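You operate a simulated robot arm through the tools that you are given. There is no shell and no other tool. Be economical: measure what you need, move in short steps, check, and stop when the job is done.

Carry out the task below with a simulated robot arm. There is one attempt and no reset: what you move stays moved.

JOB
Pull the right black upper from the bench top on to the last at medium pull.
Fine: the last in the lever press; the lever ends up; the pad leaves no mark.

Only the result counts: the job must be done as asked and must still hold three seconds after the hand-in. Knocking over, shifting, dropping, spilling or breaking anything else fails it.

ROBOT AND FRAMES
A 7-joint arm with a two-finger gripper, on a carriage that runs on a rail from [-1777, 1] to [3, 0] (x, y) and turns from -3.438 to 2.356 rad about z. Base frame: it is fixed where the carriage stands at the start and does not move with it; the origin is on the floor, on the carriage's upright axis, x ahead of it, y to its left, z up; the surface under the hand at the start is at about z = 850. Readings come in mm, rad, newtons and seconds.
With the tool pointing down near the work surface it reaches from about 360 to 780 mm from the robot's upright axis, wherever it stands. Its first joint turns from -2.897 to 2.897 rad. Places, roughly: cool button [-1200, -900, 1000]; press knob [-1000, -900, 1000]; pull knob [100, -700, 900]; steam knob [700, -800, 1100]; tall lever [-100, -700, 1100]; warm button [-900, -900, 1000]. Payload 2.45 kg.
The tool frame sits at the grasp point (the TCP): z along the fingers, y along the line on which they close. The tips reach 23 mm beyond it. The gripper opens to 72 mm. The gripper's body begins 40 mm behind the TCP.
Orientation is that of the tool frame in the base frame, as a unit quaternion [x, y, z, w]. With the fingers straight down and closing along the base's y, the tool's x points along the base's -x, its y along +y and its z along -z.

CONTROLS
- The arm moves only by the tool send_rows. Its argument "motion" is one flat list of numbers, 7 for each row, row after row: the shift along the tool's x, y, z in mm, then the turn, a rotation vector about the tool's x, y, z in rad, then the gripper command, from -1 (shut) to 1 (fully open), values between in proportion. In form: [dx, dy, dz, ax, ay, az, gripper, dx, dy, dz, ax, ay, az, gripper, ...]. A call has 1 to 8 rows; each row shifts and turns the commanded pose from where the row before left it, along the tool's axes as they then stand. Rows are played at 5 a second. More than 50 mm and 0.15 rad between two rows, or a gripper value outside its range, and nothing of the call is played. A pose out of reach is approached as far as the arm can. The call stops where the force on the tool passes 90 N (or 10 N more than at its start, if that is more) or the arm is blocked; 0.2 s more then pass. Each finger travels about 72 mm/s and halts on what it meets, pressing with about 42 N; the grip force reading is that of the motor and also rises with nothing between the fingers. The clock runs only during rows and for 0.2 s after the last one: add rows that do not move to give the fingers time. The reply holds the time, the measured pose of the TCP, the force on the tool along the base axes, the opening and the grip force, in the units named above and with some noise, with the torque about the TCP (base axes, N m) and any sound that the robot's microphone picked up.
- Cameras (640 x 400 px; columns grow to the right, rows downward): "scene" is now at [-38.1, 98.9, 1532]; the picture's right is [-0.97, -0.25, 0.00], its down [-0.15, 0.59, -0.79] and it looks along [0.20, -0.77, -0.61] (base axes); focal length 276 px, centre (320, 200). "wrist" rides on the gripper at [77, 17, -66] in the tool frame; the picture's right is [-0.22, 0.98, 0.00], its down [-0.56, -0.12, -0.82] and it looks along [-0.80, -0.18, 0.57] (tool axes); focal length 234 px, centre (320, 200). There is no depth. A picture from a camera that has moved, and an enlarged one, comes with that camera's place and axes in the base frame and with its lens.
- get_image(camera): a new picture of that camera. The clock stands still meanwhile.
- raise_lower(by): slides the trunk up (or, below 0, down) by that many mm; the arm and the scene camera ride with it, the base frame stays. It gives what a move gives, with no picture.
- roll_base(legs): drives the robot by 1 to 6 legs, each [ahead, left, turn to the left] in mm, mm and rad, along the robot's own axes; the way and the turn of a leg run together, so that a leg with both is an arc; at most 1500 mm and 3.142 rad a leg. The arm and the cameras ride along, it lands a little off, and it stops where it bumps. It keeps to its track: a leg is cut to what the track allows. It gives what a move gives.
- head_to(pan, tilt): turns the head with the scene camera to pan (to the left, within 2.705 rad either way) and tilt (down, from -0.506 to 1.204), counted from straight ahead of the robot. It gives what a move gives.
- inspect(camera, box): a new picture of the part [left, top, right, bottom] of that camera's present view, enlarged. The clock stands still meanwhile.
- finish_job(): hands the job in; it is judged then, once.

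Go step by step. Nothing tells you exact positions but the pictures and the camera data: compare them with the known pose of the tool, close in by small moves and look again before you grip or let go. The budget is 120 turns and 82 pictures, counting those below and the enlarged ones. Unless the task says otherwise, let go and move clear before handing in, and close with one line.

The tools are called after "Request:" as name(argument=value, ...) on one line, values as JSON. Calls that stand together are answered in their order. send_rows: Moves the arm, as the interface text tells. Its arguments: {"type":"object","properties":{"motion":{"type":"array","items":{"type":"number"}}},"required":["motion"]} The other tools are called the same way: raise_lower (by) slides the trunk up or down; roll_base (legs) drives the base; head_to (pan, tilt) turns the head that bears the scene camera; get_image (camera) takes a picture; inspect (camera, box) takes an enlarged picture of a part of a camera's view; finish_job () hands the job in.

At the start:

```text
time: 0.0
position: [122.5, -396.6, 1000.0]
tcp_rot: [0.0, 1.0, 0.0, 0.0]
ft_force: [0.0, 0.4, 0.6]
wrist_torque: [-0.03, 0.01, -0.01]
width: 72.1
gripper_force: 0.1
trunk travel left (down, up): [-525.0, 65.0]
robot x, y, heading: [0.6, 1.9, -0.0]
head pan, tilt: [-1.319, 0.654]
```

scene: 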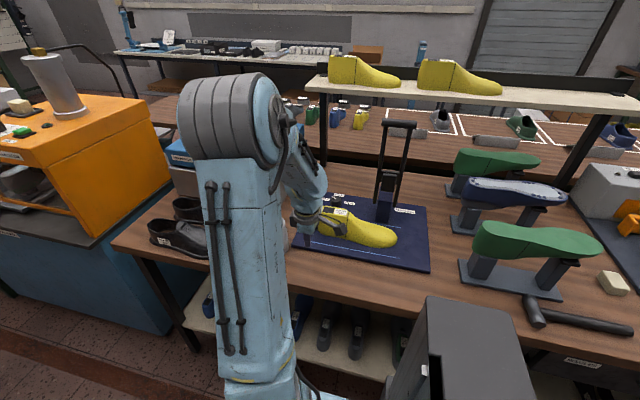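
wrist: 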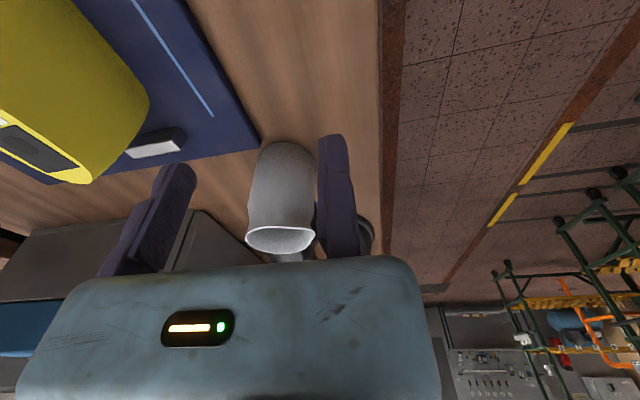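

I see the bench with a lever press holding a yellow last, and dark uppers to the left of it. I'll enlarge the press and the uppers to read the labels.

Request:
inspect(camera="scene", box=[280, 110, 440, 280])

Request:
inspect(camera="scene", box=[130, 170, 290, 280])

```text
2.35 times, centred on (360, 195) of scene
camera zoom: at [-38.1, 98.9, 1532.0], right [-0.97, -0.25, 0.0], down [-0.15, 0.59, -0.79], along [0.2, -0.77, -0.61], focal length 650 px, centre (226, 212)
```

zoom: 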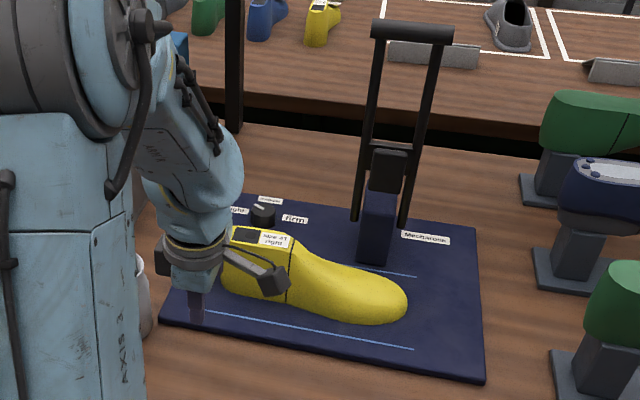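

```text
3.64 times, centred on (210, 225) of scene
camera zoom: at [-38.1, 98.9, 1532.0], right [-0.97, -0.25, 0.0], down [-0.15, 0.59, -0.79], along [0.2, -0.77, -0.61], focal length 1005 px, centre (720, 109)
```

zoom: 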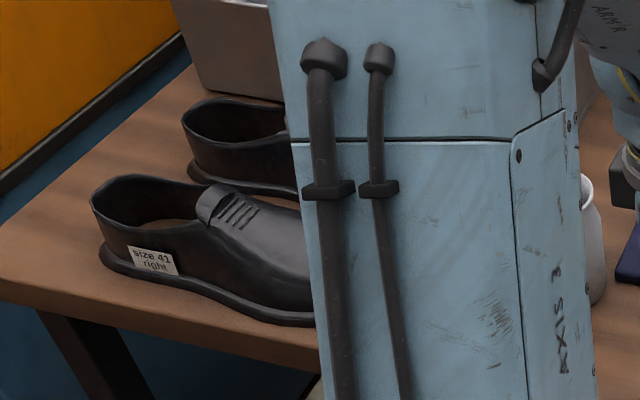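

The press holds a yellow last marked size 41 right, and its pull knob runs from light to firm. The black upper marked "size 41 right" lies near (580, -420). I'll raise the hand and look at the uppers with the wrist camera.

Request:
send_rows(motion=[0, 0, -50, 0, 0, 0, 1, 0, 0, -50, 0, 0, 0, 1, 0, 0, -50, 0, 0, 0, 1, -50, 0, 0, 0, 0, 0, 1, -50, 0, 0, 0, 0, 0, 1, -50, 0, 0, 0, 0, 0, 1])

Request:
get_image(camera="wrist")

Request:
get_image(camera="scene")

```text
time: 1.4
position: [271.8, -393.6, 1151.4]
tcp_rot: [0.001, 1.0, 0.0, 0.0]
ft_force: [-0.3, -0.3, 0.0]
wrist_torque: [-0.04, 0.0, -0.01]
width: 72.2
gripper_force: 0.0
trunk travel left (down, up): [-525.0, 65.0]
robot x, y, heading: [0.4, 0.6, 0.003]
head pan, tilt: [-1.319, 0.654]
```

```text
77 pictures are left
camera wrist: at [194.9, -375.2, 1216.2], right [0.22, 0.98, 0.0], down [0.56, -0.13, 0.82], along [0.8, -0.18, -0.57], focal length 234 px, centre (320, 200)
```

wrist: 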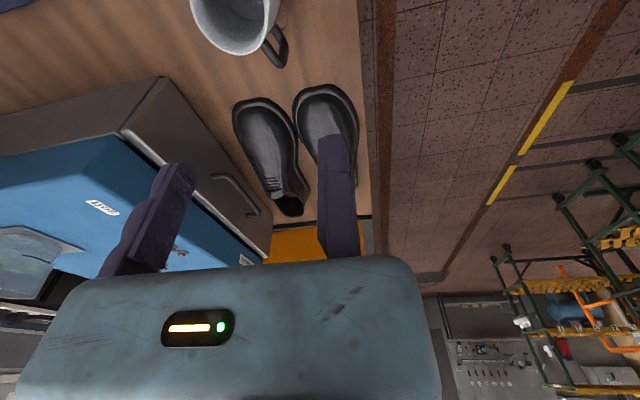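

```text
76 pictures are left
camera scene: at [-38.0, 99.0, 1532.0], right [-0.97, -0.25, 0.0], down [-0.15, 0.59, -0.79], along [0.2, -0.77, -0.61], focal length 276 px, centre (320, 200)
```

scene: 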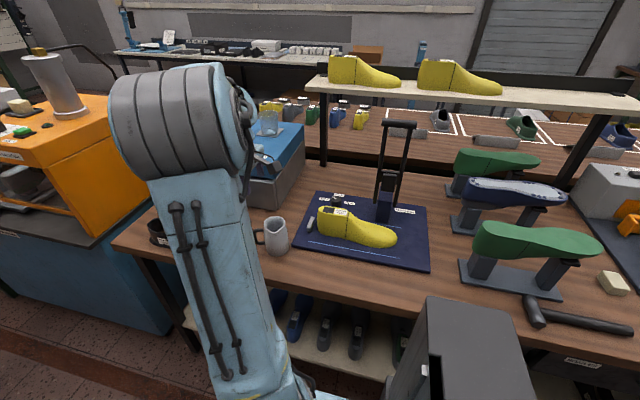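

The arm no longer hides the press, so I'll enlarge the knob, the lever and the labels there, and also the uppers from the wrist.

Request:
inspect(camera="scene", box=[290, 180, 430, 275])

Request:
inspect(camera="scene", box=[350, 110, 440, 230])

Request:
inspect(camera="wrist", box=[200, 60, 380, 240])

Request:
inspect(camera="scene", box=[310, 190, 360, 220])

```text
4.21 times, centred on (360, 228) of scene
camera zoom: at [-38.0, 99.0, 1532.0], right [-0.97, -0.25, 0.0], down [-0.15, 0.59, -0.79], along [0.2, -0.77, -0.61], focal length 1164 px, centre (152, 84)
```

zoom: 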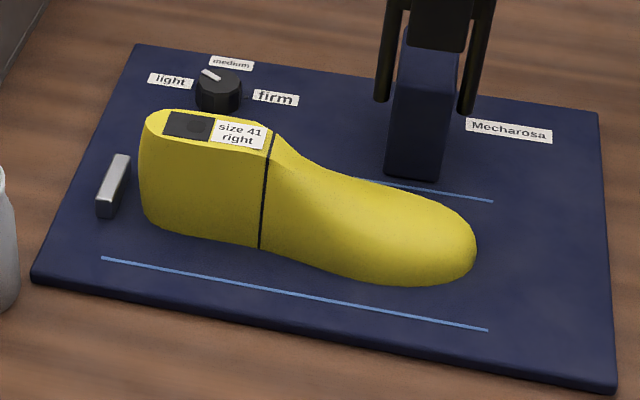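

```text
3.33 times, centred on (395, 170) of scene
camera zoom: at [-38.0, 99.0, 1532.0], right [-0.97, -0.25, 0.0], down [-0.15, 0.59, -0.79], along [0.2, -0.77, -0.61], focal length 922 px, centre (70, 300)
```

zoom: 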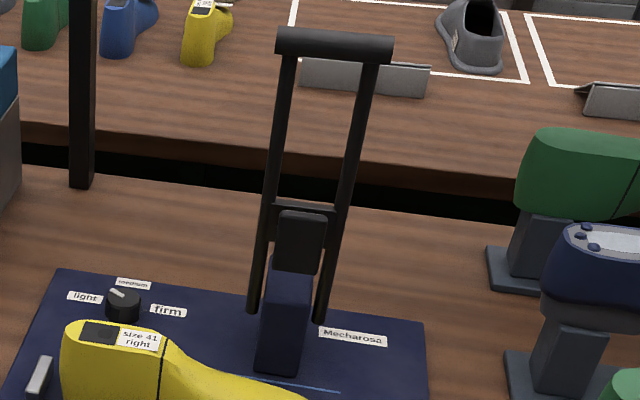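

```text
2.22 times, centred on (290, 150) of wrist
camera zoom: at [194.9, -375.2, 1216.2], right [0.22, 0.98, 0.0], down [0.56, -0.13, 0.82], along [0.8, -0.18, -0.57], focal length 520 px, centre (387, 311)
```

zoom: 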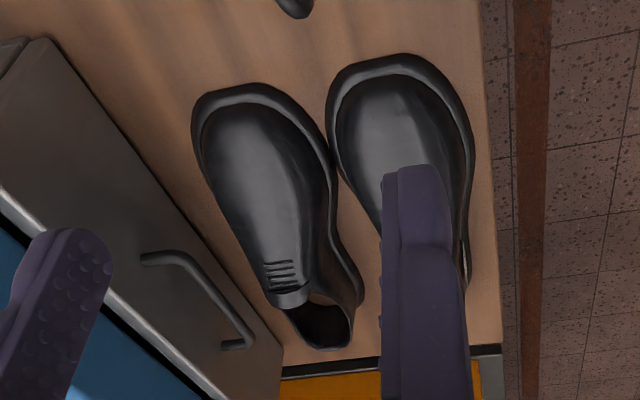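

```text
12.80 times, centred on (335, 205) of scene
camera zoom: at [-38.0, 99.0, 1532.0], right [-0.97, -0.25, 0.0], down [-0.15, 0.59, -0.79], along [0.2, -0.77, -0.61], focal length 3539 px, centre (128, 136)
```

zoom: 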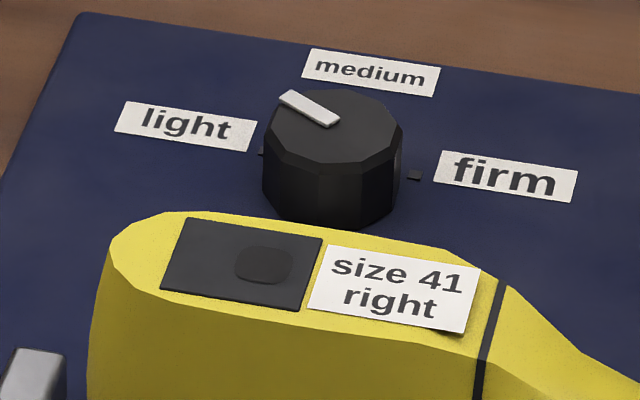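

The pointer stands at "light", so the knob must turn about 60° clockwise to reach "medium". The toes of the last and the upper both point to -x. Next I'll look at the press from the toe side with the wrist camera.

Request:
send_rows(motion=[46, -8, 0, 0, 0, 0, 1, 46, -8, 0, 0, 0, 0, 1, 46, -8, 0, 0, 0, 0, 1, 46, -8, 0, 0, 0, 0, 1, 46, -8, 0, 0, 0, 0, 1, 46, -8, 0, 0, 0, 0, 1, 46, -8, 0, 0, 0, 0, 1, 46, -8, 0, 0, 0, 0, 1])

Request:
get_image(camera="wrist")

Request:
get_image(camera="scene")

```text
time: 3.2
position: [-99.5, -461.5, 1149.5]
tcp_rot: [0.0, 1.0, 0.001, 0.0]
ft_force: [0.4, 0.1, -0.2]
wrist_torque: [-0.02, 0.01, -0.01]
width: 72.0
gripper_force: 0.1
trunk travel left (down, up): [-525.0, 65.0]
robot x, y, heading: [0.5, 0.3, -0.001]
head pan, tilt: [-1.319, 0.654]
```

```text
71 pictures are left
camera wrist: at [-176.2, -443.6, 1214.6], right [0.22, 0.98, 0.0], down [0.56, -0.12, 0.82], along [0.8, -0.18, -0.57], focal length 234 px, centre (320, 200)
```

wrist: 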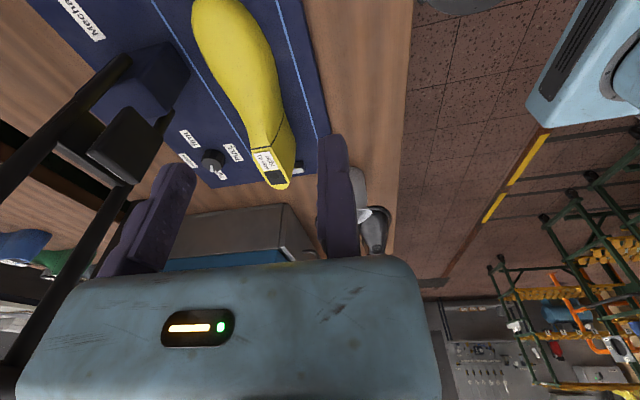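

```text
70 pictures are left
camera scene: at [-38.3, 99.0, 1532.0], right [-0.97, -0.25, 0.0], down [-0.15, 0.59, -0.79], along [0.2, -0.77, -0.61], focal length 276 px, centre (320, 200)
```

scene: 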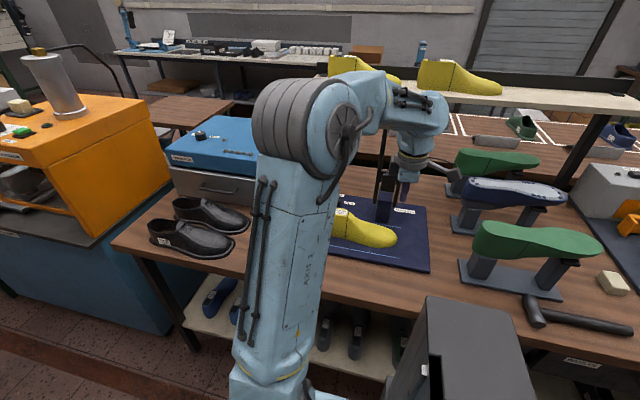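

Both uppers are in clear view from the head now. I'll enlarge the uppers in the scene view, and the press and last in the wrist view.

Request:
inspect(camera="scene", box=[135, 185, 255, 265])

Request:
inspect(camera="wrist", box=[60, 0, 340, 200])

Request:
inspect(camera="wrist", box=[170, 110, 310, 195])

```text
5.00 times, centred on (195, 225) of scene
camera zoom: at [-38.3, 99.0, 1532.0], right [-0.97, -0.25, 0.0], down [-0.15, 0.59, -0.79], along [0.2, -0.77, -0.61], focal length 1382 px, centre (945, 75)
```

zoom: 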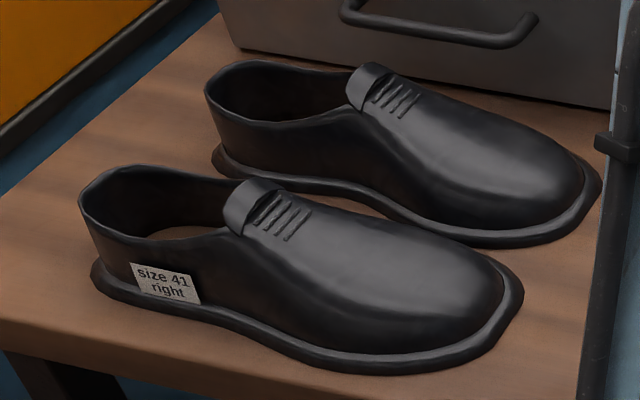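

```text
2.00 times, centred on (200, 100) of wrist
camera zoom: at [-176.2, -443.6, 1214.6], right [0.22, 0.98, 0.0], down [0.56, -0.12, 0.82], along [0.8, -0.18, -0.57], focal length 468 px, centre (560, 400)
```

zoom: 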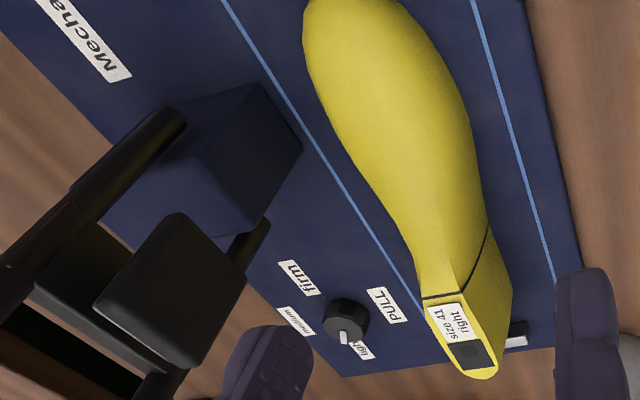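

```text
4.57 times, centred on (240, 152) of wrist
camera zoom: at [-176.2, -443.6, 1214.6], right [0.22, 0.98, 0.0], down [0.56, -0.12, 0.82], along [0.8, -0.18, -0.57], focal length 1070 px, centre (686, 417)
```

zoom: 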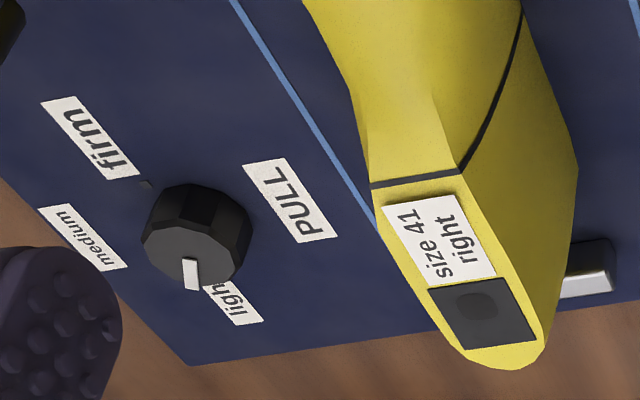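

The pull knob is near (110, -730) with its top at about z 893, and its pointer is at "light". The upper's tongue tab looks like a good place to grip later. First I'll move above the knob, going round the lever.

Request:
send_rows(motion=[-42, 0, 0, 0, 0, 0, 1, -42, 0, 0, 0, 0, 0, 1, -42, 0, 0, 0, 0, 0, 1, -42, 0, 0, 0, 0, 0, 1, -42, 0, 0, 0, 0, 0, 1, 0, -40, 0, 0, 0, 0, 1, 0, -40, 0, 0, 0, 0, 1, 0, -40, 0, 0, 0, 0, 1])

Request:
send_rows(motion=[0, -49, 0, 0, 0, 0, 1, 0, -49, 0, 0, 0, 0, 1, 0, -48, 0, 0, 0, 0, 1, 0, 0, -40, 0, 0, -0.13, 1, 0, 0, 40, 0, 0, -0.13, 1, 0, 0, 40, 0, 0, -0.13, 1, 0, 0, 40, 0, 0, -0.13, 1])

Request:
get_image(camera="wrist")

Request:
get_image(camera="scene")

```text
time: 5.0
position: [114.0, -581.5, 1151.3]
tcp_rot: [-0.001, 1.0, 0.0, 0.0]
ft_force: [0.5, -0.2, 0.6]
wrist_torque: [-0.04, 0.05, -0.02]
width: 72.3
gripper_force: 0.1
trunk travel left (down, up): [-525.0, 65.0]
robot x, y, heading: [-1.4, -2.9, 0.004]
head pan, tilt: [-1.319, 0.654]
```

```text
time: 6.6
position: [129.0, -698.4, 1064.0]
tcp_rot: [-0.258, 0.966, -0.001, 0.0]
ft_force: [-0.8, 0.6, 0.1]
wrist_torque: [-0.01, 0.0, 0.01]
width: 72.0
gripper_force: 0.0
out of reach, approached as far as the arm can: row 2, 3, 4, 5, 6, 7
trunk travel left (down, up): [-525.0, 65.0]
robot x, y, heading: [1.7, -0.3, 0.005]
head pan, tilt: [-1.319, 0.654]
```

```text
66 pictures are left
camera wrist: at [53.2, -722.7, 1129.6], right [-0.3, 0.95, 0.0], down [0.55, 0.17, 0.82], along [0.78, 0.24, -0.57], focal length 234 px, centre (320, 200)
```

wrist: 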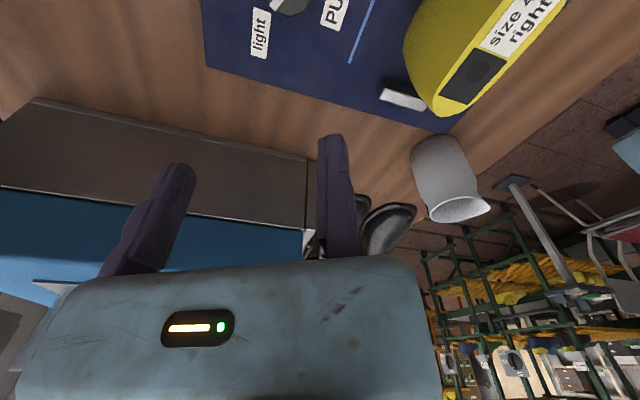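

```text
65 pictures are left
camera scene: at [-38.1, 98.9, 1532.1], right [-0.97, -0.25, 0.0], down [-0.15, 0.59, -0.79], along [0.2, -0.77, -0.61], focal length 276 px, centre (320, 200)
```

scene: 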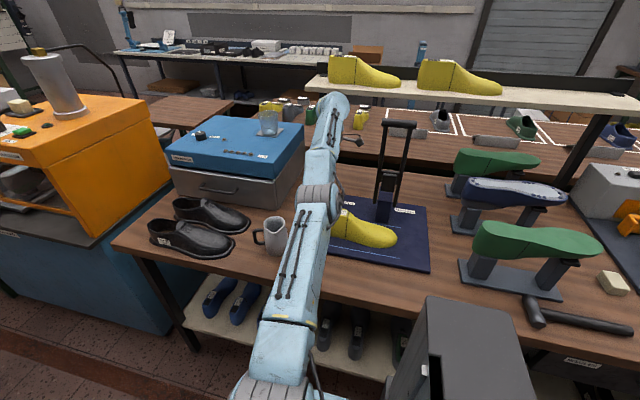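

That height was at the edge of reach. I'll go lower, where the reach is greater, and check the pose.

Request:
send_rows(motion=[0, 0, 40, 0, 0, 0, 1, 0, 0, 40, 0, 0, 0, 1, 0, 0, 0, 0, 0, 0, 1])

Request:
get_image(camera="wrist")

```text
time: 7.4
position: [131.4, -716.4, 987.3]
tcp_rot: [-0.257, 0.966, 0.0, 0.0]
ft_force: [-0.2, 0.1, -0.4]
wrist_torque: [0.03, 0.01, -0.02]
width: 72.1
gripper_force: 0.1
out of reach, approached as far as the arm can: row 1, 2
trunk travel left (down, up): [-525.0, 65.0]
robot x, y, heading: [0.8, 2.2, 0.002]
head pan, tilt: [-1.319, 0.654]
```

```text
64 pictures are left
camera wrist: at [55.4, -740.5, 1052.3], right [-0.3, 0.96, 0.0], down [0.55, 0.17, 0.82], along [0.78, 0.24, -0.57], focal length 234 px, centre (320, 200)
```

wrist: 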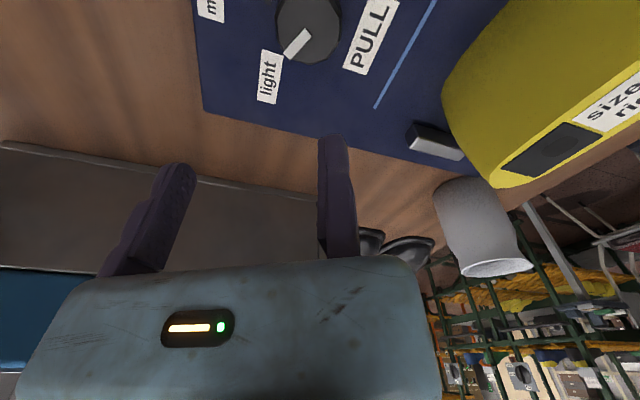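

The knob works out at (108, -730), consistent with before. I'll move toward it and lower a little.

Request:
send_rows(motion=[13, 0, 20, 0, 0, 0, 1, 13, -0.5, 20, 0, 0, 0, 1, 0, 0, 0, 0, 0, 0, 1])

Request:
get_image(camera="wrist")

```text
time: 8.2
position: [109.4, -728.3, 947.3]
tcp_rot: [-0.257, 0.966, 0.0, 0.0]
ft_force: [-0.3, 0.3, 0.5]
wrist_torque: [-0.01, -0.01, 0.0]
width: 72.2
gripper_force: 0.0
out of reach, approached as far as the arm can: row 2
trunk travel left (down, up): [-525.0, 65.0]
robot x, y, heading: [-2.5, 0.8, 0.002]
head pan, tilt: [-1.319, 0.654]
```

```text
63 pictures are left
camera wrist: at [33.2, -750.9, 1013.3], right [-0.3, 0.96, 0.0], down [0.55, 0.17, 0.82], along [0.78, 0.24, -0.57], focal length 234 px, centre (320, 200)
```

wrist: 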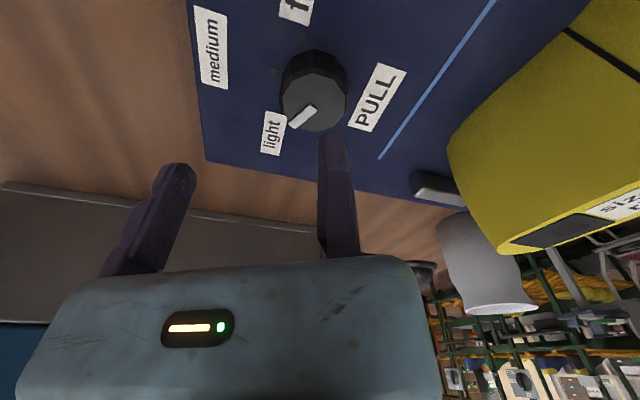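

The fingers appear about 65 px left of where the stated camera pose would put them, so I'm not sure the tool centre matches the picture. I'll check against the scene camera before lowering.

Request:
inspect(camera="scene", box=[280, 80, 400, 230])

Request:
inspect(camera="wrist", box=[80, 50, 420, 270])

```text
2.67 times, centred on (340, 155) of scene
camera zoom: at [-38.1, 98.8, 1532.0], right [-0.97, -0.25, 0.0], down [-0.15, 0.59, -0.79], along [0.2, -0.77, -0.61], focal length 737 px, centre (267, 320)
```

zoom: 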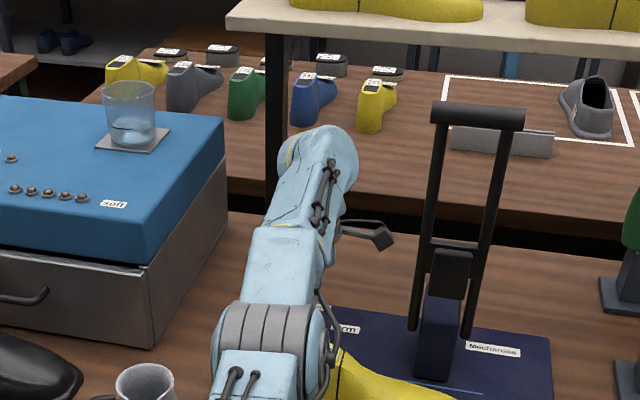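

```text
1.82 times, centred on (250, 160) of wrist
camera zoom: at [33.2, -750.9, 1013.3], right [-0.3, 0.96, 0.0], down [0.55, 0.17, 0.82], along [0.78, 0.24, -0.57], focal length 426 px, centre (447, 273)
```

zoom: 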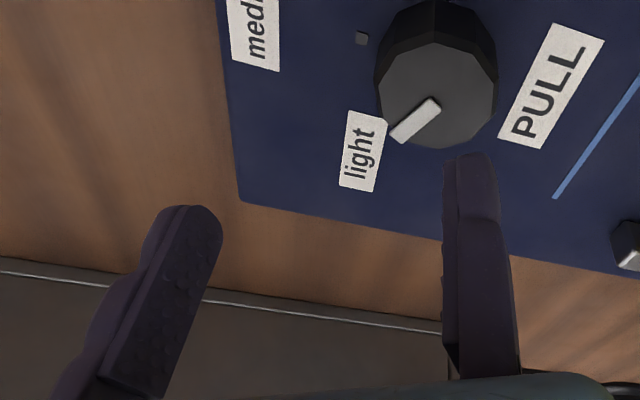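

The pictures suggest the fingers sit about 37 mm toward tool -y of the stated centre. I'll close the gripper in the air to see where the fingers really meet.

Request:
send_rows(motion=[0, 0, 0, 0, 0, 0, -1, 0, 0, 0, 0, 0, 0, -1, 0, 0, 0, 0, 0, 0, -1, 0, 0, 0, 0, 0, 0, -1])

Request:
inspect(camera="wrist", box=[80, 50, 420, 270])

```text
time: 9.2
position: [110.2, -727.8, 948.0]
tcp_rot: [-0.257, 0.966, 0.0, 0.0]
ft_force: [-0.5, -1.3, -0.4]
wrist_torque: [0.03, 0.02, -0.03]
width: 0.0
gripper_force: 28.0
trunk travel left (down, up): [-525.0, 65.0]
robot x, y, heading: [1.1, -0.8, -0.001]
head pan, tilt: [-1.319, 0.654]
```

```text
1.82 times, centred on (250, 160) of wrist
camera zoom: at [33.2, -750.7, 1013.6], right [-0.3, 0.96, 0.0], down [0.55, 0.17, 0.82], along [0.78, 0.24, -0.57], focal length 426 px, centre (447, 273)
```

zoom: 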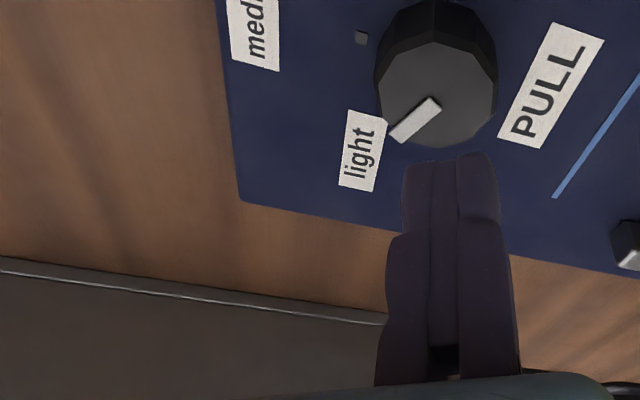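

Only one finger moves: the fixed jaw's face is at the tool centre (y ≈ 0), and the other finger comes from -y. So objects must be placed with their +y side against the fixed jaw. I'll shift so that the knob's centre lies at tool y ≈ -21.

Request:
send_rows(motion=[1.6, 10, 0, 0, 0, 0, 0.9, 1.6, 10, 0, 0, 0, 0, 0.9, 0, 0, 12, 0, 0, 0, 0.9, 0, 0, 12, 0, 0, 0, 0.9, 0, 0, 0, 0, 0, 0, 0.9])

Request:
inspect(camera="wrist", box=[80, 50, 420, 270])

```text
time: 10.4
position: [96.2, -727.5, 926.3]
tcp_rot: [-0.256, 0.967, 0.001, 0.0]
ft_force: [-0.1, -0.3, 1.0]
wrist_torque: [0.01, 0.0, -0.01]
width: 68.1
gripper_force: 0.1
out of reach, approached as far as the arm can: row 1, 2
trunk travel left (down, up): [-525.0, 65.0]
robot x, y, heading: [3.3, 5.6, -0.0]
head pan, tilt: [-1.319, 0.654]
```

```text
1.82 times, centred on (250, 160) of wrist
camera zoom: at [20.4, -751.1, 991.4], right [-0.3, 0.96, 0.0], down [0.55, 0.17, 0.82], along [0.78, 0.24, -0.57], focal length 426 px, centre (447, 273)
```

zoom: 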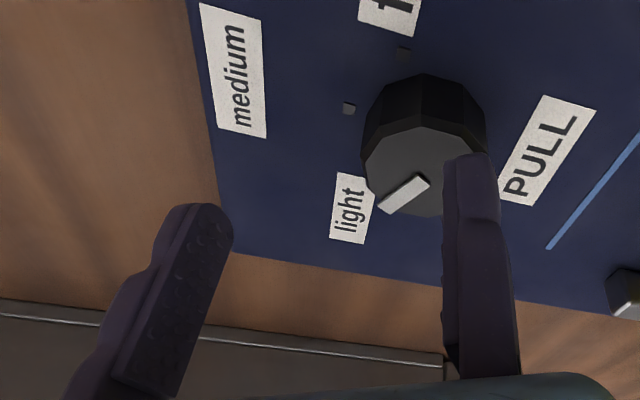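

The knob centre reads at about (-5, -8.5) in the tool frame, so I'll shift by (-5, +12) and look again.

Request:
send_rows(motion=[-5, 12, 0, 0, 0, 0, 0.9, 0, 0, 0, 0, 0, 0, 0.9])

Request:
inspect(camera="wrist", box=[80, 50, 420, 270])

```text
time: 11.0
position: [96.3, -727.4, 926.1]
tcp_rot: [-0.257, 0.966, 0.001, 0.0]
ft_force: [-0.6, -0.2, -0.2]
wrist_torque: [0.02, 0.0, 0.01]
width: 68.4
gripper_force: 0.1
out of reach, approached as far as the arm can: row 1
trunk travel left (down, up): [-525.0, 65.0]
robot x, y, heading: [-2.8, -0.2, 0.002]
head pan, tilt: [-1.319, 0.654]
```

```text
1.82 times, centred on (250, 160) of wrist
camera zoom: at [20.4, -751.0, 991.5], right [-0.3, 0.96, 0.0], down [0.55, 0.17, 0.82], along [0.78, 0.24, -0.57], focal length 426 px, centre (447, 273)
```

zoom: 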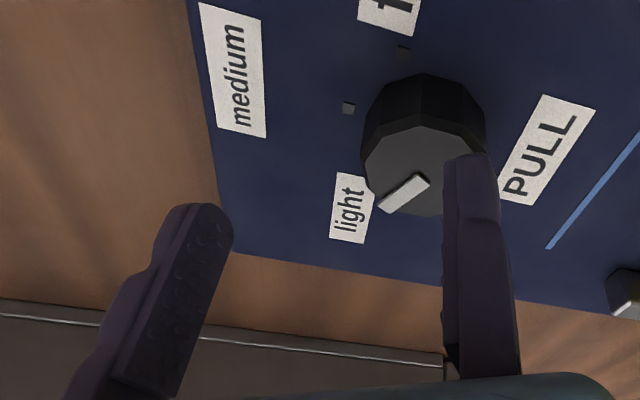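

The arm isn't following because this pose is past its reach at this trunk height. I'll lift and pull back a little to see where the commanded pose stands, and then lower the trunk for more reach.

Request:
send_rows(motion=[0, 0, -45, 0, 0, 0, 0.9, 0, 0, -45, 0, 0, 0, 0.9, -14, 25, -45, 0, 0, 0, 0.9, -14, 25, -45, 0, 0, 0, 0.9, -14, 25, -30, 0, 0, 0, 0.9, -14, 25, -20, 0, 0, 0, 0.9])

```text
refused: row 3 steps farther than a row can; nothing moved
```

Request:
send_rows(motion=[0, 0, -45, 0, 0, 0, 0.9, 0, 0, -45, 0, 0, 0, 0.9, -14, 25, -35, 0, 0, 0, 0.9, -14, 25, -35, 0, 0, 0, 0.9, -14, 25, -30, 0, 0, 0, 0.9, -14, 25, -30, 0, 0, 0, 0.9])

Request:
get_image(camera="scene")

```text
time: 12.4
position: [107.2, -605.3, 1133.8]
tcp_rot: [-0.257, 0.966, 0.0, -0.001]
ft_force: [0.2, -0.3, 0.7]
wrist_torque: [0.02, 0.03, -0.06]
width: 68.2
gripper_force: 0.1
out of reach, approached as far as the arm can: row 1, 2
trunk travel left (down, up): [-525.0, 65.0]
robot x, y, heading: [0.6, 2.0, 0.001]
head pan, tilt: [-1.319, 0.654]
```

```text
57 pictures are left
camera scene: at [-38.1, 98.7, 1532.0], right [-0.97, -0.25, 0.0], down [-0.15, 0.59, -0.79], along [0.2, -0.77, -0.61], focal length 276 px, centre (320, 200)
```

scene: 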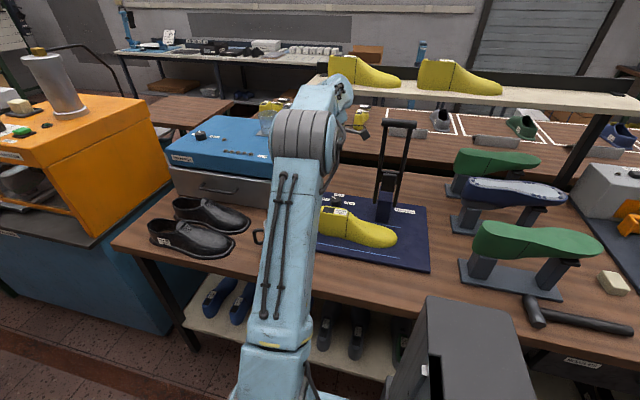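

The arm is back within reach, and the knob grasp pose at radius ~720 mm is reachable. I'll go down again, shifting the fixed jaw to the +y side of the knob.

Request:
send_rows(motion=[12, -18, 25, 0, 0, 0, 0.9, 12, -18, 25, 0, 0, 0, 0.9, 12, -18, 25, 0, 0, 0, 0.9, 12, -18, 25, 0, 0, 0, 0.9, 13.5, -16.7, 30, 0, 0, 0, 0.9, 0, 0, 40, 0, 0, 0, 0.9, 0, 0, 38, 0, 0, 0, 0.9, 0, 0, 0, 0, 0, 0, 0.9])

Request:
inspect(camera="wrist", box=[80, 50, 420, 270])

```text
time: 14.2
position: [98.0, -710.5, 923.3]
tcp_rot: [-0.257, 0.966, 0.001, 0.0]
ft_force: [0.2, -0.2, -0.6]
wrist_torque: [0.02, 0.0, 0.0]
width: 68.4
gripper_force: 0.1
trunk travel left (down, up): [-525.0, 65.0]
robot x, y, heading: [-4.1, -2.3, 0.0]
head pan, tilt: [-1.319, 0.654]
```

```text
1.82 times, centred on (250, 160) of wrist
camera zoom: at [21.1, -734.1, 988.7], right [-0.3, 0.96, 0.0], down [0.55, 0.17, 0.82], along [0.78, 0.24, -0.57], focal length 426 px, centre (447, 273)
```

zoom: 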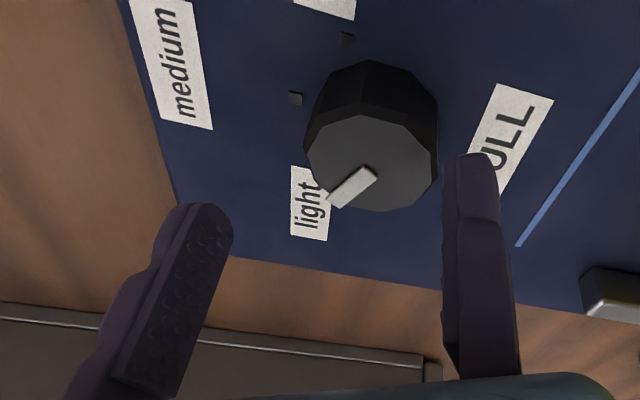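

The knob is almost centred: it sits at tool (2.6, -22.5) with a gap of about 5 mm to the fixed jaw. I'll adjust, go down 24 mm, and look before closing.

Request:
send_rows(motion=[2.5, -2.5, 0, 0, 0, 0, 0.9, 0, 0, 12, 0, 0, 0, 0.9, 0, 0, 12, 0, 0, 0, 0.9, 0, 0, 0, 0, 0, 0, 0.9])

Request:
inspect(camera="wrist", box=[80, 50, 420, 270])

```text
time: 15.2
position: [96.6, -713.0, 899.8]
tcp_rot: [-0.258, 0.966, -0.001, 0.0]
ft_force: [-0.3, 0.0, 0.0]
wrist_torque: [0.03, -0.01, -0.01]
width: 68.4
gripper_force: 0.1
trunk travel left (down, up): [-525.0, 65.0]
robot x, y, heading: [3.1, -0.1, -0.003]
head pan, tilt: [-1.319, 0.654]
```

```text
1.82 times, centred on (250, 160) of wrist
camera zoom: at [19.8, -736.8, 965.5], right [-0.3, 0.96, 0.0], down [0.55, 0.17, 0.82], along [0.78, 0.24, -0.57], focal length 426 px, centre (447, 273)
```

zoom: 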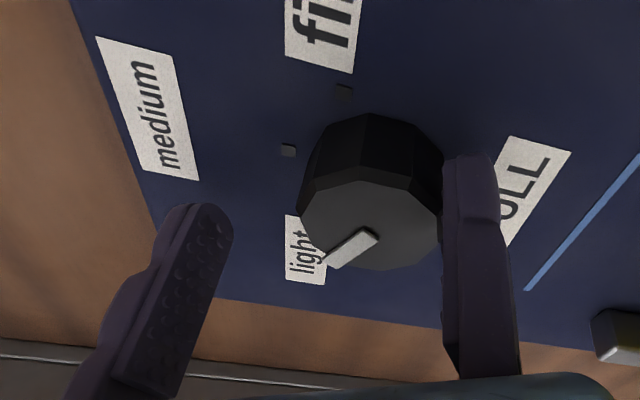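

The knob sits just beside the fixed jaw. I'll nudge +2 in x and close on it.

Request:
send_rows(motion=[2, 0, 0, 0, 0, 0, 0.5, 0, 0, 0, 0, 0, 0, 0.2, 0, 0, 0, 0, 0, 0, 0, 0, 0, 0, 0, 0, 0, -0.3, 0, 0, 0, 0, 0, 0, -0.3])

Request:
inspect(camera="wrist", box=[80, 50, 420, 270])

```text
time: 16.4
position: [94.7, -714.0, 900.7]
tcp_rot: [-0.258, 0.966, 0.0, 0.001]
ft_force: [4.3, -12.9, 0.3]
wrist_torque: [-0.26, 0.04, -0.16]
width: 42.1
gripper_force: 13.1
trunk travel left (down, up): [-525.0, 65.0]
robot x, y, heading: [3.5, 0.0, 0.004]
head pan, tilt: [-1.319, 0.654]
```

```text
1.82 times, centred on (250, 160) of wrist
camera zoom: at [18.4, -738.8, 965.8], right [-0.3, 0.95, 0.0], down [0.55, 0.17, 0.82], along [0.78, 0.24, -0.57], focal length 426 px, centre (447, 273)
```

zoom: 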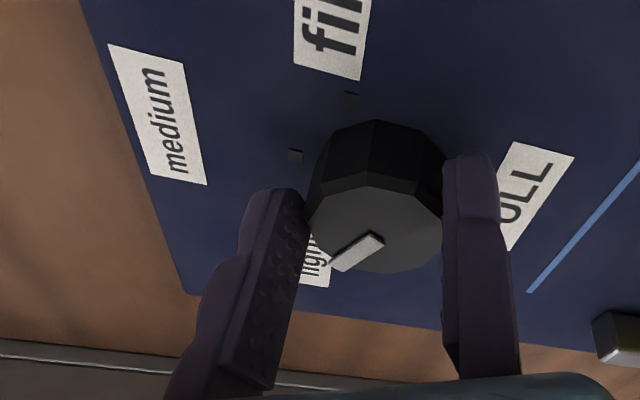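

Only the moving finger touches so far, with 13 N. I'll ease the fixed jaw toward the knob by moving toward tool -y.

Request:
send_rows(motion=[0, -1.5, 0, 0, 0, 0, -0.3, 0, -1, 0, 0, 0, 0, -0.3, 0, 0, 0, 0, 0, 0, -0.3, 0, 0, 0, 0, 0, 0, -0.3])

```text
time: 17.4
position: [95.6, -717.1, 901.2]
tcp_rot: [-0.257, 0.966, -0.001, 0.0]
ft_force: [3.4, -7.1, 0.6]
wrist_torque: [-0.04, -0.34, -0.09]
width: 40.1
gripper_force: 45.1
trunk travel left (down, up): [-525.0, 65.0]
robot x, y, heading: [2.3, 1.5, -0.003]
head pan, tilt: [-1.319, 0.654]
```

The knob is gripped at 40 mm width. Now I'll turn it clockwise about its own centre, half the way first, and check.

Request:
send_rows(motion=[-2.98, -0.22, 0, 0, 0, 0.1495, -0.3, -2.98, -0.22, 0, 0, 0, 0.1495, -0.3, -2.98, -0.22, 0, 0, 0, 0.1495, -0.3, 0, 0, 0, 0, 0, 0, -0.3])

Request:
inspect(camera="wrist", box=[80, 50, 420, 270])

```text
time: 18.4
position: [103.7, -710.3, 901.3]
tcp_rot: [-0.034, 0.999, 0.003, 0.0]
ft_force: [-1.1, 40.7, -2.6]
wrist_torque: [0.91, 0.22, 0.4]
width: 40.4
gripper_force: 45.5
trunk travel left (down, up): [-525.0, 65.0]
robot x, y, heading: [-6.4, 1.2, 0.0]
head pan, tilt: [-1.319, 0.654]
```

```text
1.82 times, centred on (250, 160) of wrist
camera zoom: at [24.0, -699.1, 965.8], right [0.15, 0.99, 0.0], down [0.57, -0.09, 0.82], along [0.81, -0.12, -0.57], focal length 426 px, centre (447, 273)
```

zoom: 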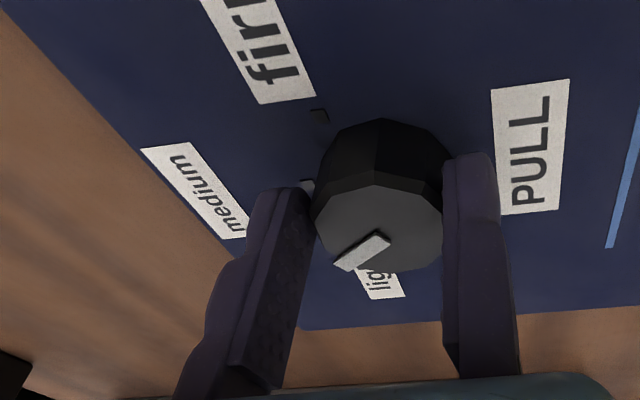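

The knob follows the tool (26° so far), but the jaw presses it sideways with 40 N. I'll ease off 3.5 mm and turn the remaining ~34°.

Request:
send_rows(motion=[0, 3.5, 0, 0, 0, 0, -0.3, -2.98, -0.22, 0, 0, 0, 0.1495, -0.3, -2.98, -0.22, 0, 0, 0, 0.1495, -0.3, -2.98, -0.22, 0, 0, 0, 0.1495, -0.3, -2.98, -0.22, 0, 0, 0, 0.1495, -0.3, 0, 0, 0, 0, 0, 0, -0.3])

Request:
inspect(camera="wrist", box=[80, 50, 420, 270])

```text
time: 19.8
position: [115.2, -709.0, 900.0]
tcp_rot: [0.262, 0.965, 0.002, 0.0]
ft_force: [-0.5, 46.8, -10.9]
wrist_torque: [0.24, 0.15, -0.17]
width: 40.1
gripper_force: 45.1
trunk travel left (down, up): [-525.0, 65.0]
robot x, y, heading: [-0.8, 0.7, -0.001]
head pan, tilt: [-1.319, 0.654]
```

```text
1.82 times, centred on (250, 160) of wrist
camera zoom: at [57.0, -655.1, 966.0], right [0.68, 0.73, 0.0], down [0.42, -0.39, 0.82], along [0.6, -0.56, -0.58], focal length 426 px, centre (447, 273)
```

zoom: 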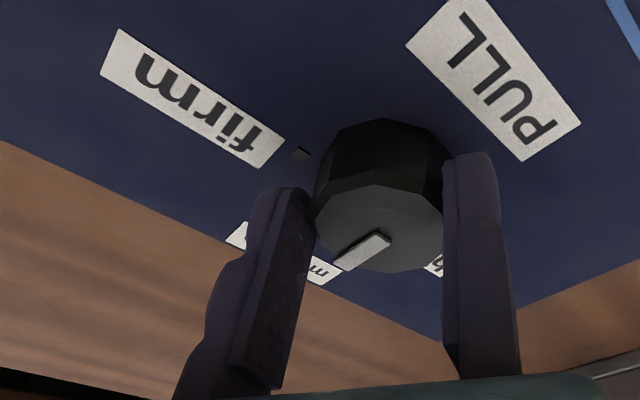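

The pointer now reads about -92°, which is toward "medium". I'll relieve the side force, open and lift.

Request:
send_rows(motion=[2, 3.5, 0, 0, 0, 0, -0.3, 0, 0, 0, 0, 0, 0, 0.4, 0, 0.5, 0, 0, 0, 0, 0.8, 0, 0, -10, 0, 0, 0, 0.8, 0, 0, -30, 0, 0, 0, 0.8, 0, 0, 0, 0, 0, 0, 0.8])

Request:
get_image(camera="wrist")

```text
time: 21.2
position: [114.9, -708.9, 941.0]
tcp_rot: [0.261, 0.965, -0.001, 0.0]
ft_force: [-0.4, -0.5, 0.1]
wrist_torque: [-0.01, -0.03, -0.02]
width: 64.5
gripper_force: 0.1
trunk travel left (down, up): [-525.0, 65.0]
robot x, y, heading: [1.3, 2.8, -0.001]
head pan, tilt: [-1.319, 0.654]
```

```text
51 pictures are left
camera wrist: at [56.0, -655.4, 1006.7], right [0.68, 0.73, 0.0], down [0.42, -0.39, 0.82], along [0.6, -0.56, -0.57], focal length 234 px, centre (320, 200)
```

wrist: 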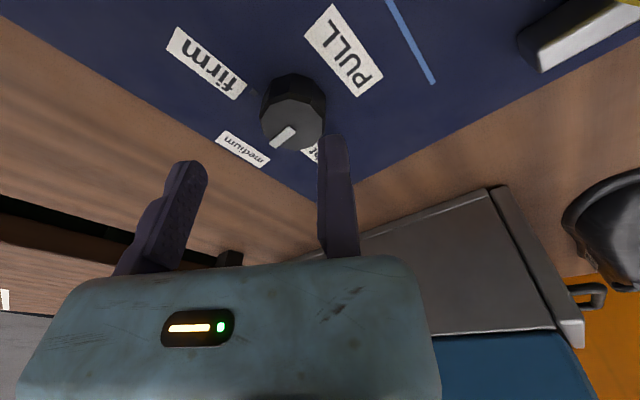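

The knob is set to "medium". Now I'll lift and swing over to the uppers.

Request:
send_rows(motion=[0, 0, -45, 0, 0, 0, 0.8, 0, 0, -45, 0, 0, 0, 0.8, 14, 23.7, -25, 0, 0, 0, 0.8, 14, 23.7, -25, 0, 0, 0, 0.8, 14, 23.7, -25, 0, 0, 0, 0.8, 14, 23.7, -25, 0, 0, 0, 0.8, 0, 0, 0, 0, 0, -0.15, 0.8, 0, 0, 0, 0, 0, -0.15, 0.8])

Request:
send_rows(motion=[0, 0, 0, 0, 0, -0.15, 1, 0, 0, 0, 0, 0, -0.075, 1, -45, 20, 0, 0, 0, 0, 1, -45, 20, 0, 0, 0, 0, 1, -45, 20, 0, 0, 0, 0, 1, -45, 20, 0, 0, 0, 0, 1, -45, 20, 0, 0, 0, 0, 1, -45, 20, 0, 0, 0, 0, 1])

Request:
inspect(camera="scene", box=[310, 190, 360, 220])

Request:
get_image(camera="wrist")

```text
time: 23.0
position: [113.4, -598.8, 1132.4]
tcp_rot: [0.112, 0.994, 0.0, 0.0]
ft_force: [0.6, 0.2, -0.6]
wrist_torque: [0.04, 0.01, -0.02]
width: 64.9
gripper_force: 0.0
trunk travel left (down, up): [-525.0, 65.0]
robot x, y, heading: [2.7, -1.2, -0.006]
head pan, tilt: [-1.319, 0.654]
```

```text
time: 24.8
position: [384.1, -478.1, 1128.9]
tcp_rot: [0.001, 1.0, 0.001, 0.0]
ft_force: [-0.1, 0.3, 0.2]
wrist_torque: [0.04, 0.0, 0.01]
width: 72.1
gripper_force: 0.1
trunk travel left (down, up): [-525.0, 65.0]
robot x, y, heading: [0.6, -0.7, 0.006]
head pan, tilt: [-1.319, 0.654]
```

```text
12.80 times, centred on (335, 205) of scene
camera zoom: at [-37.9, 98.8, 1532.0], right [-0.97, -0.25, 0.0], down [-0.15, 0.59, -0.79], along [0.2, -0.77, -0.61], focal length 3539 px, centre (128, 136)
```

zoom: 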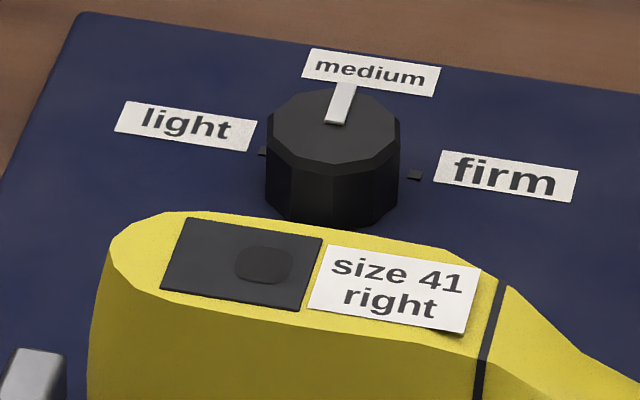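

```text
49 pictures are left
camera wrist: at [307.0, -461.2, 1194.2], right [0.22, 0.98, 0.0], down [0.56, -0.13, 0.82], along [0.8, -0.18, -0.57], focal length 234 px, centre (320, 200)
```

wrist: 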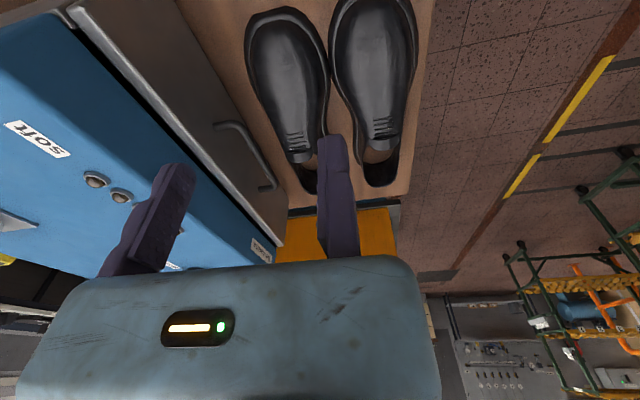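

The knob reads "medium". Next I'll enlarge the right upper.

Request:
inspect(camera="wrist", box=[230, 0, 430, 200])

```text
2.00 times, centred on (330, 100) of wrist
camera zoom: at [307.0, -461.2, 1194.2], right [0.22, 0.98, 0.0], down [0.56, -0.13, 0.82], along [0.8, -0.18, -0.57], focal length 468 px, centre (300, 400)
```

zoom: 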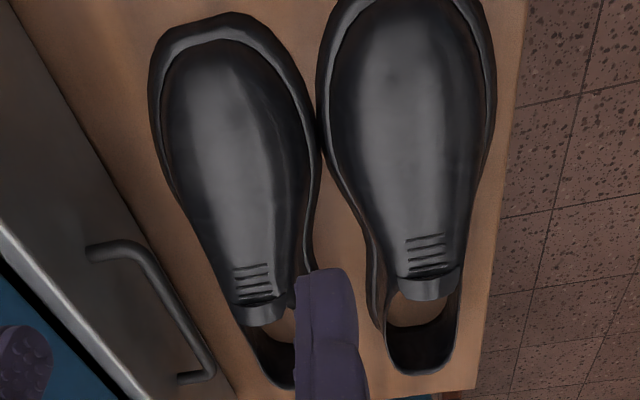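

The right upper's tongue tab sits near (549, -420) with its top at z ≈ 934, and is about 45 mm wide. I'll move over it with the fixed jaw to its +y side.

Request:
send_rows(motion=[-41, 20, 20, 0, 0, 0, 1, -41, 20, 20, 0, 0, 0, 1, -41, 20, 20, 0, 0, 0, 1, -41, 20, 20, 0, 0, 0, 1, 0, 0, 40, 0, 0, 0, 1, 0, 0, 30, 0, 0, 0, 1, 0, 0, 0, 0, 0, 0, 1])

Request:
get_image(camera="wrist")

```text
time: 26.4
position: [548.8, -401.1, 981.1]
tcp_rot: [0.002, 1.0, 0.0, 0.0]
ft_force: [-0.7, 0.0, 0.0]
wrist_torque: [-0.02, 0.0, 0.0]
width: 71.9
gripper_force: 0.0
trunk travel left (down, up): [-525.0, 65.0]
robot x, y, heading: [1.3, 2.4, 0.001]
head pan, tilt: [-1.319, 0.654]
```

```text
47 pictures are left
camera wrist: at [471.2, -382.6, 1046.2], right [0.22, 0.98, 0.0], down [0.56, -0.13, 0.82], along [0.8, -0.18, -0.57], focal length 234 px, centre (320, 200)
```

wrist: 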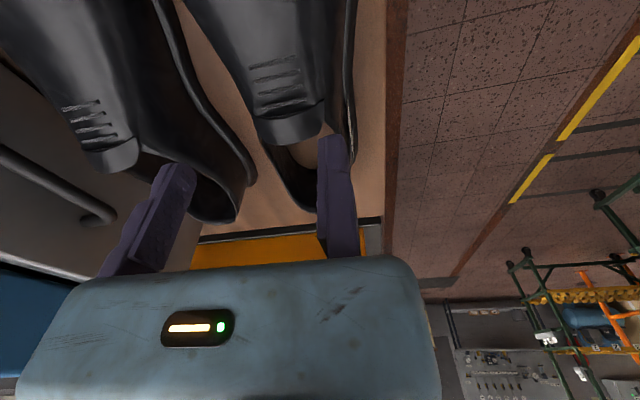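

Request:
inspect(camera="wrist", box=[140, 20, 400, 260])

Request:
get_image(camera="scene")

```text
1.67 times, centred on (270, 140) of wrist
camera zoom: at [471.2, -382.6, 1046.2], right [0.22, 0.98, 0.0], down [0.56, -0.13, 0.82], along [0.8, -0.18, -0.57], focal length 390 px, centre (403, 300)
```

zoom: 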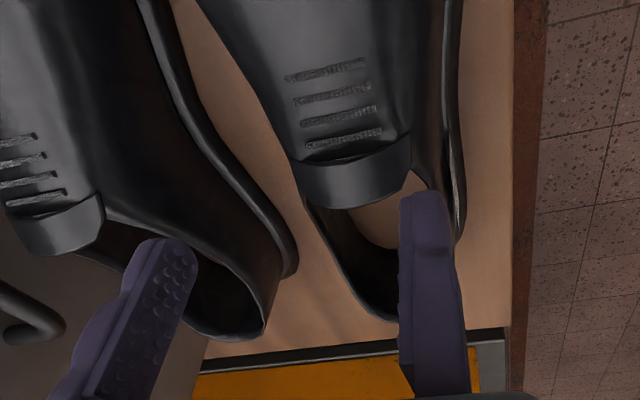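

```text
45 pictures are left
camera scene: at [-38.0, 98.8, 1532.0], right [-0.97, -0.25, 0.0], down [-0.15, 0.59, -0.79], along [0.2, -0.77, -0.61], focal length 276 px, centre (320, 200)
```

scene: 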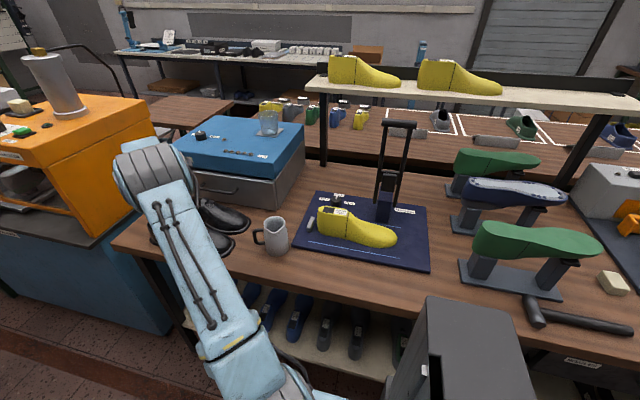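

The tab lies at tool (-5, -21). I'll shift, narrow the opening a bit, lower toward it, and look.

Request:
send_rows(motion=[-5, 5, 0, 0, 0, 0, 0.7, 0, 0, 18, 0, 0, 0, 0.7, 0, 0, 18, 0, 0, 0, 0.7, 0, 0, 0, 0, 0, 0, 0.7])

Request:
inspect(camera="wrist", box=[140, 20, 400, 260])

```text
time: 27.4
position: [552.6, -395.7, 945.0]
tcp_rot: [0.0, 1.0, 0.0, 0.0]
ft_force: [0.3, 0.2, 0.7]
wrist_torque: [0.0, -0.02, -0.01]
width: 61.2
gripper_force: 0.1
trunk travel left (down, up): [-525.0, 65.0]
robot x, y, heading: [1.3, 0.1, 0.0]
head pan, tilt: [-1.319, 0.654]
```

```text
1.67 times, centred on (270, 140) of wrist
camera zoom: at [475.1, -378.8, 1010.1], right [0.22, 0.98, 0.0], down [0.56, -0.13, 0.82], along [0.8, -0.18, -0.57], focal length 390 px, centre (403, 300)
```

zoom: 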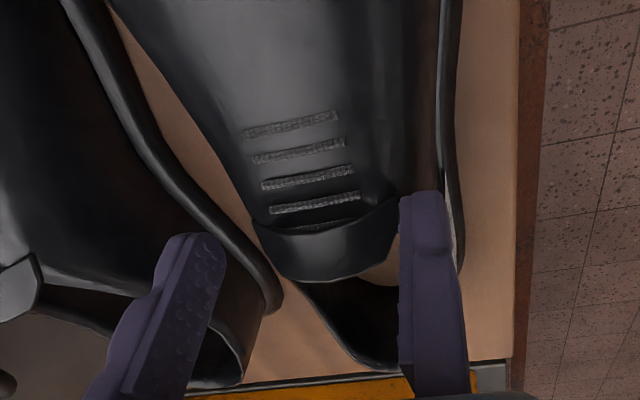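

The tab fits between the fingers. I'll shift 2 mm further to +y for clearance and go down 14 mm.

Request:
send_rows(motion=[0, 3, 0, 0, 0, 0, 0.7, 0, 0, 7, 0, 0, 0, 0.7, 0, 0, 7, 0, 0, 0, 0.7, 0, 0, 0, 0, 0, 0, 0.7])

Request:
inspect(camera="wrist", box=[140, 20, 400, 260])

```text
time: 28.4
position: [553.7, -392.3, 929.5]
tcp_rot: [0.002, 1.0, 0.0, 0.0]
ft_force: [1.1, 0.6, -0.2]
wrist_torque: [0.04, 0.02, -0.04]
width: 61.2
gripper_force: 0.0
trunk travel left (down, up): [-525.0, 65.0]
robot x, y, heading: [0.8, 3.2, -0.003]
head pan, tilt: [-1.319, 0.654]
```

```text
1.67 times, centred on (270, 140) of wrist
camera zoom: at [475.7, -374.5, 995.4], right [0.22, 0.98, 0.0], down [0.56, -0.13, 0.82], along [0.8, -0.18, -0.57], focal length 390 px, centre (403, 300)
```

zoom: 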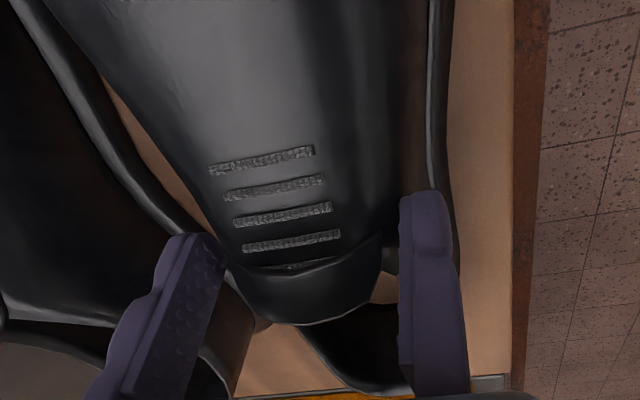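

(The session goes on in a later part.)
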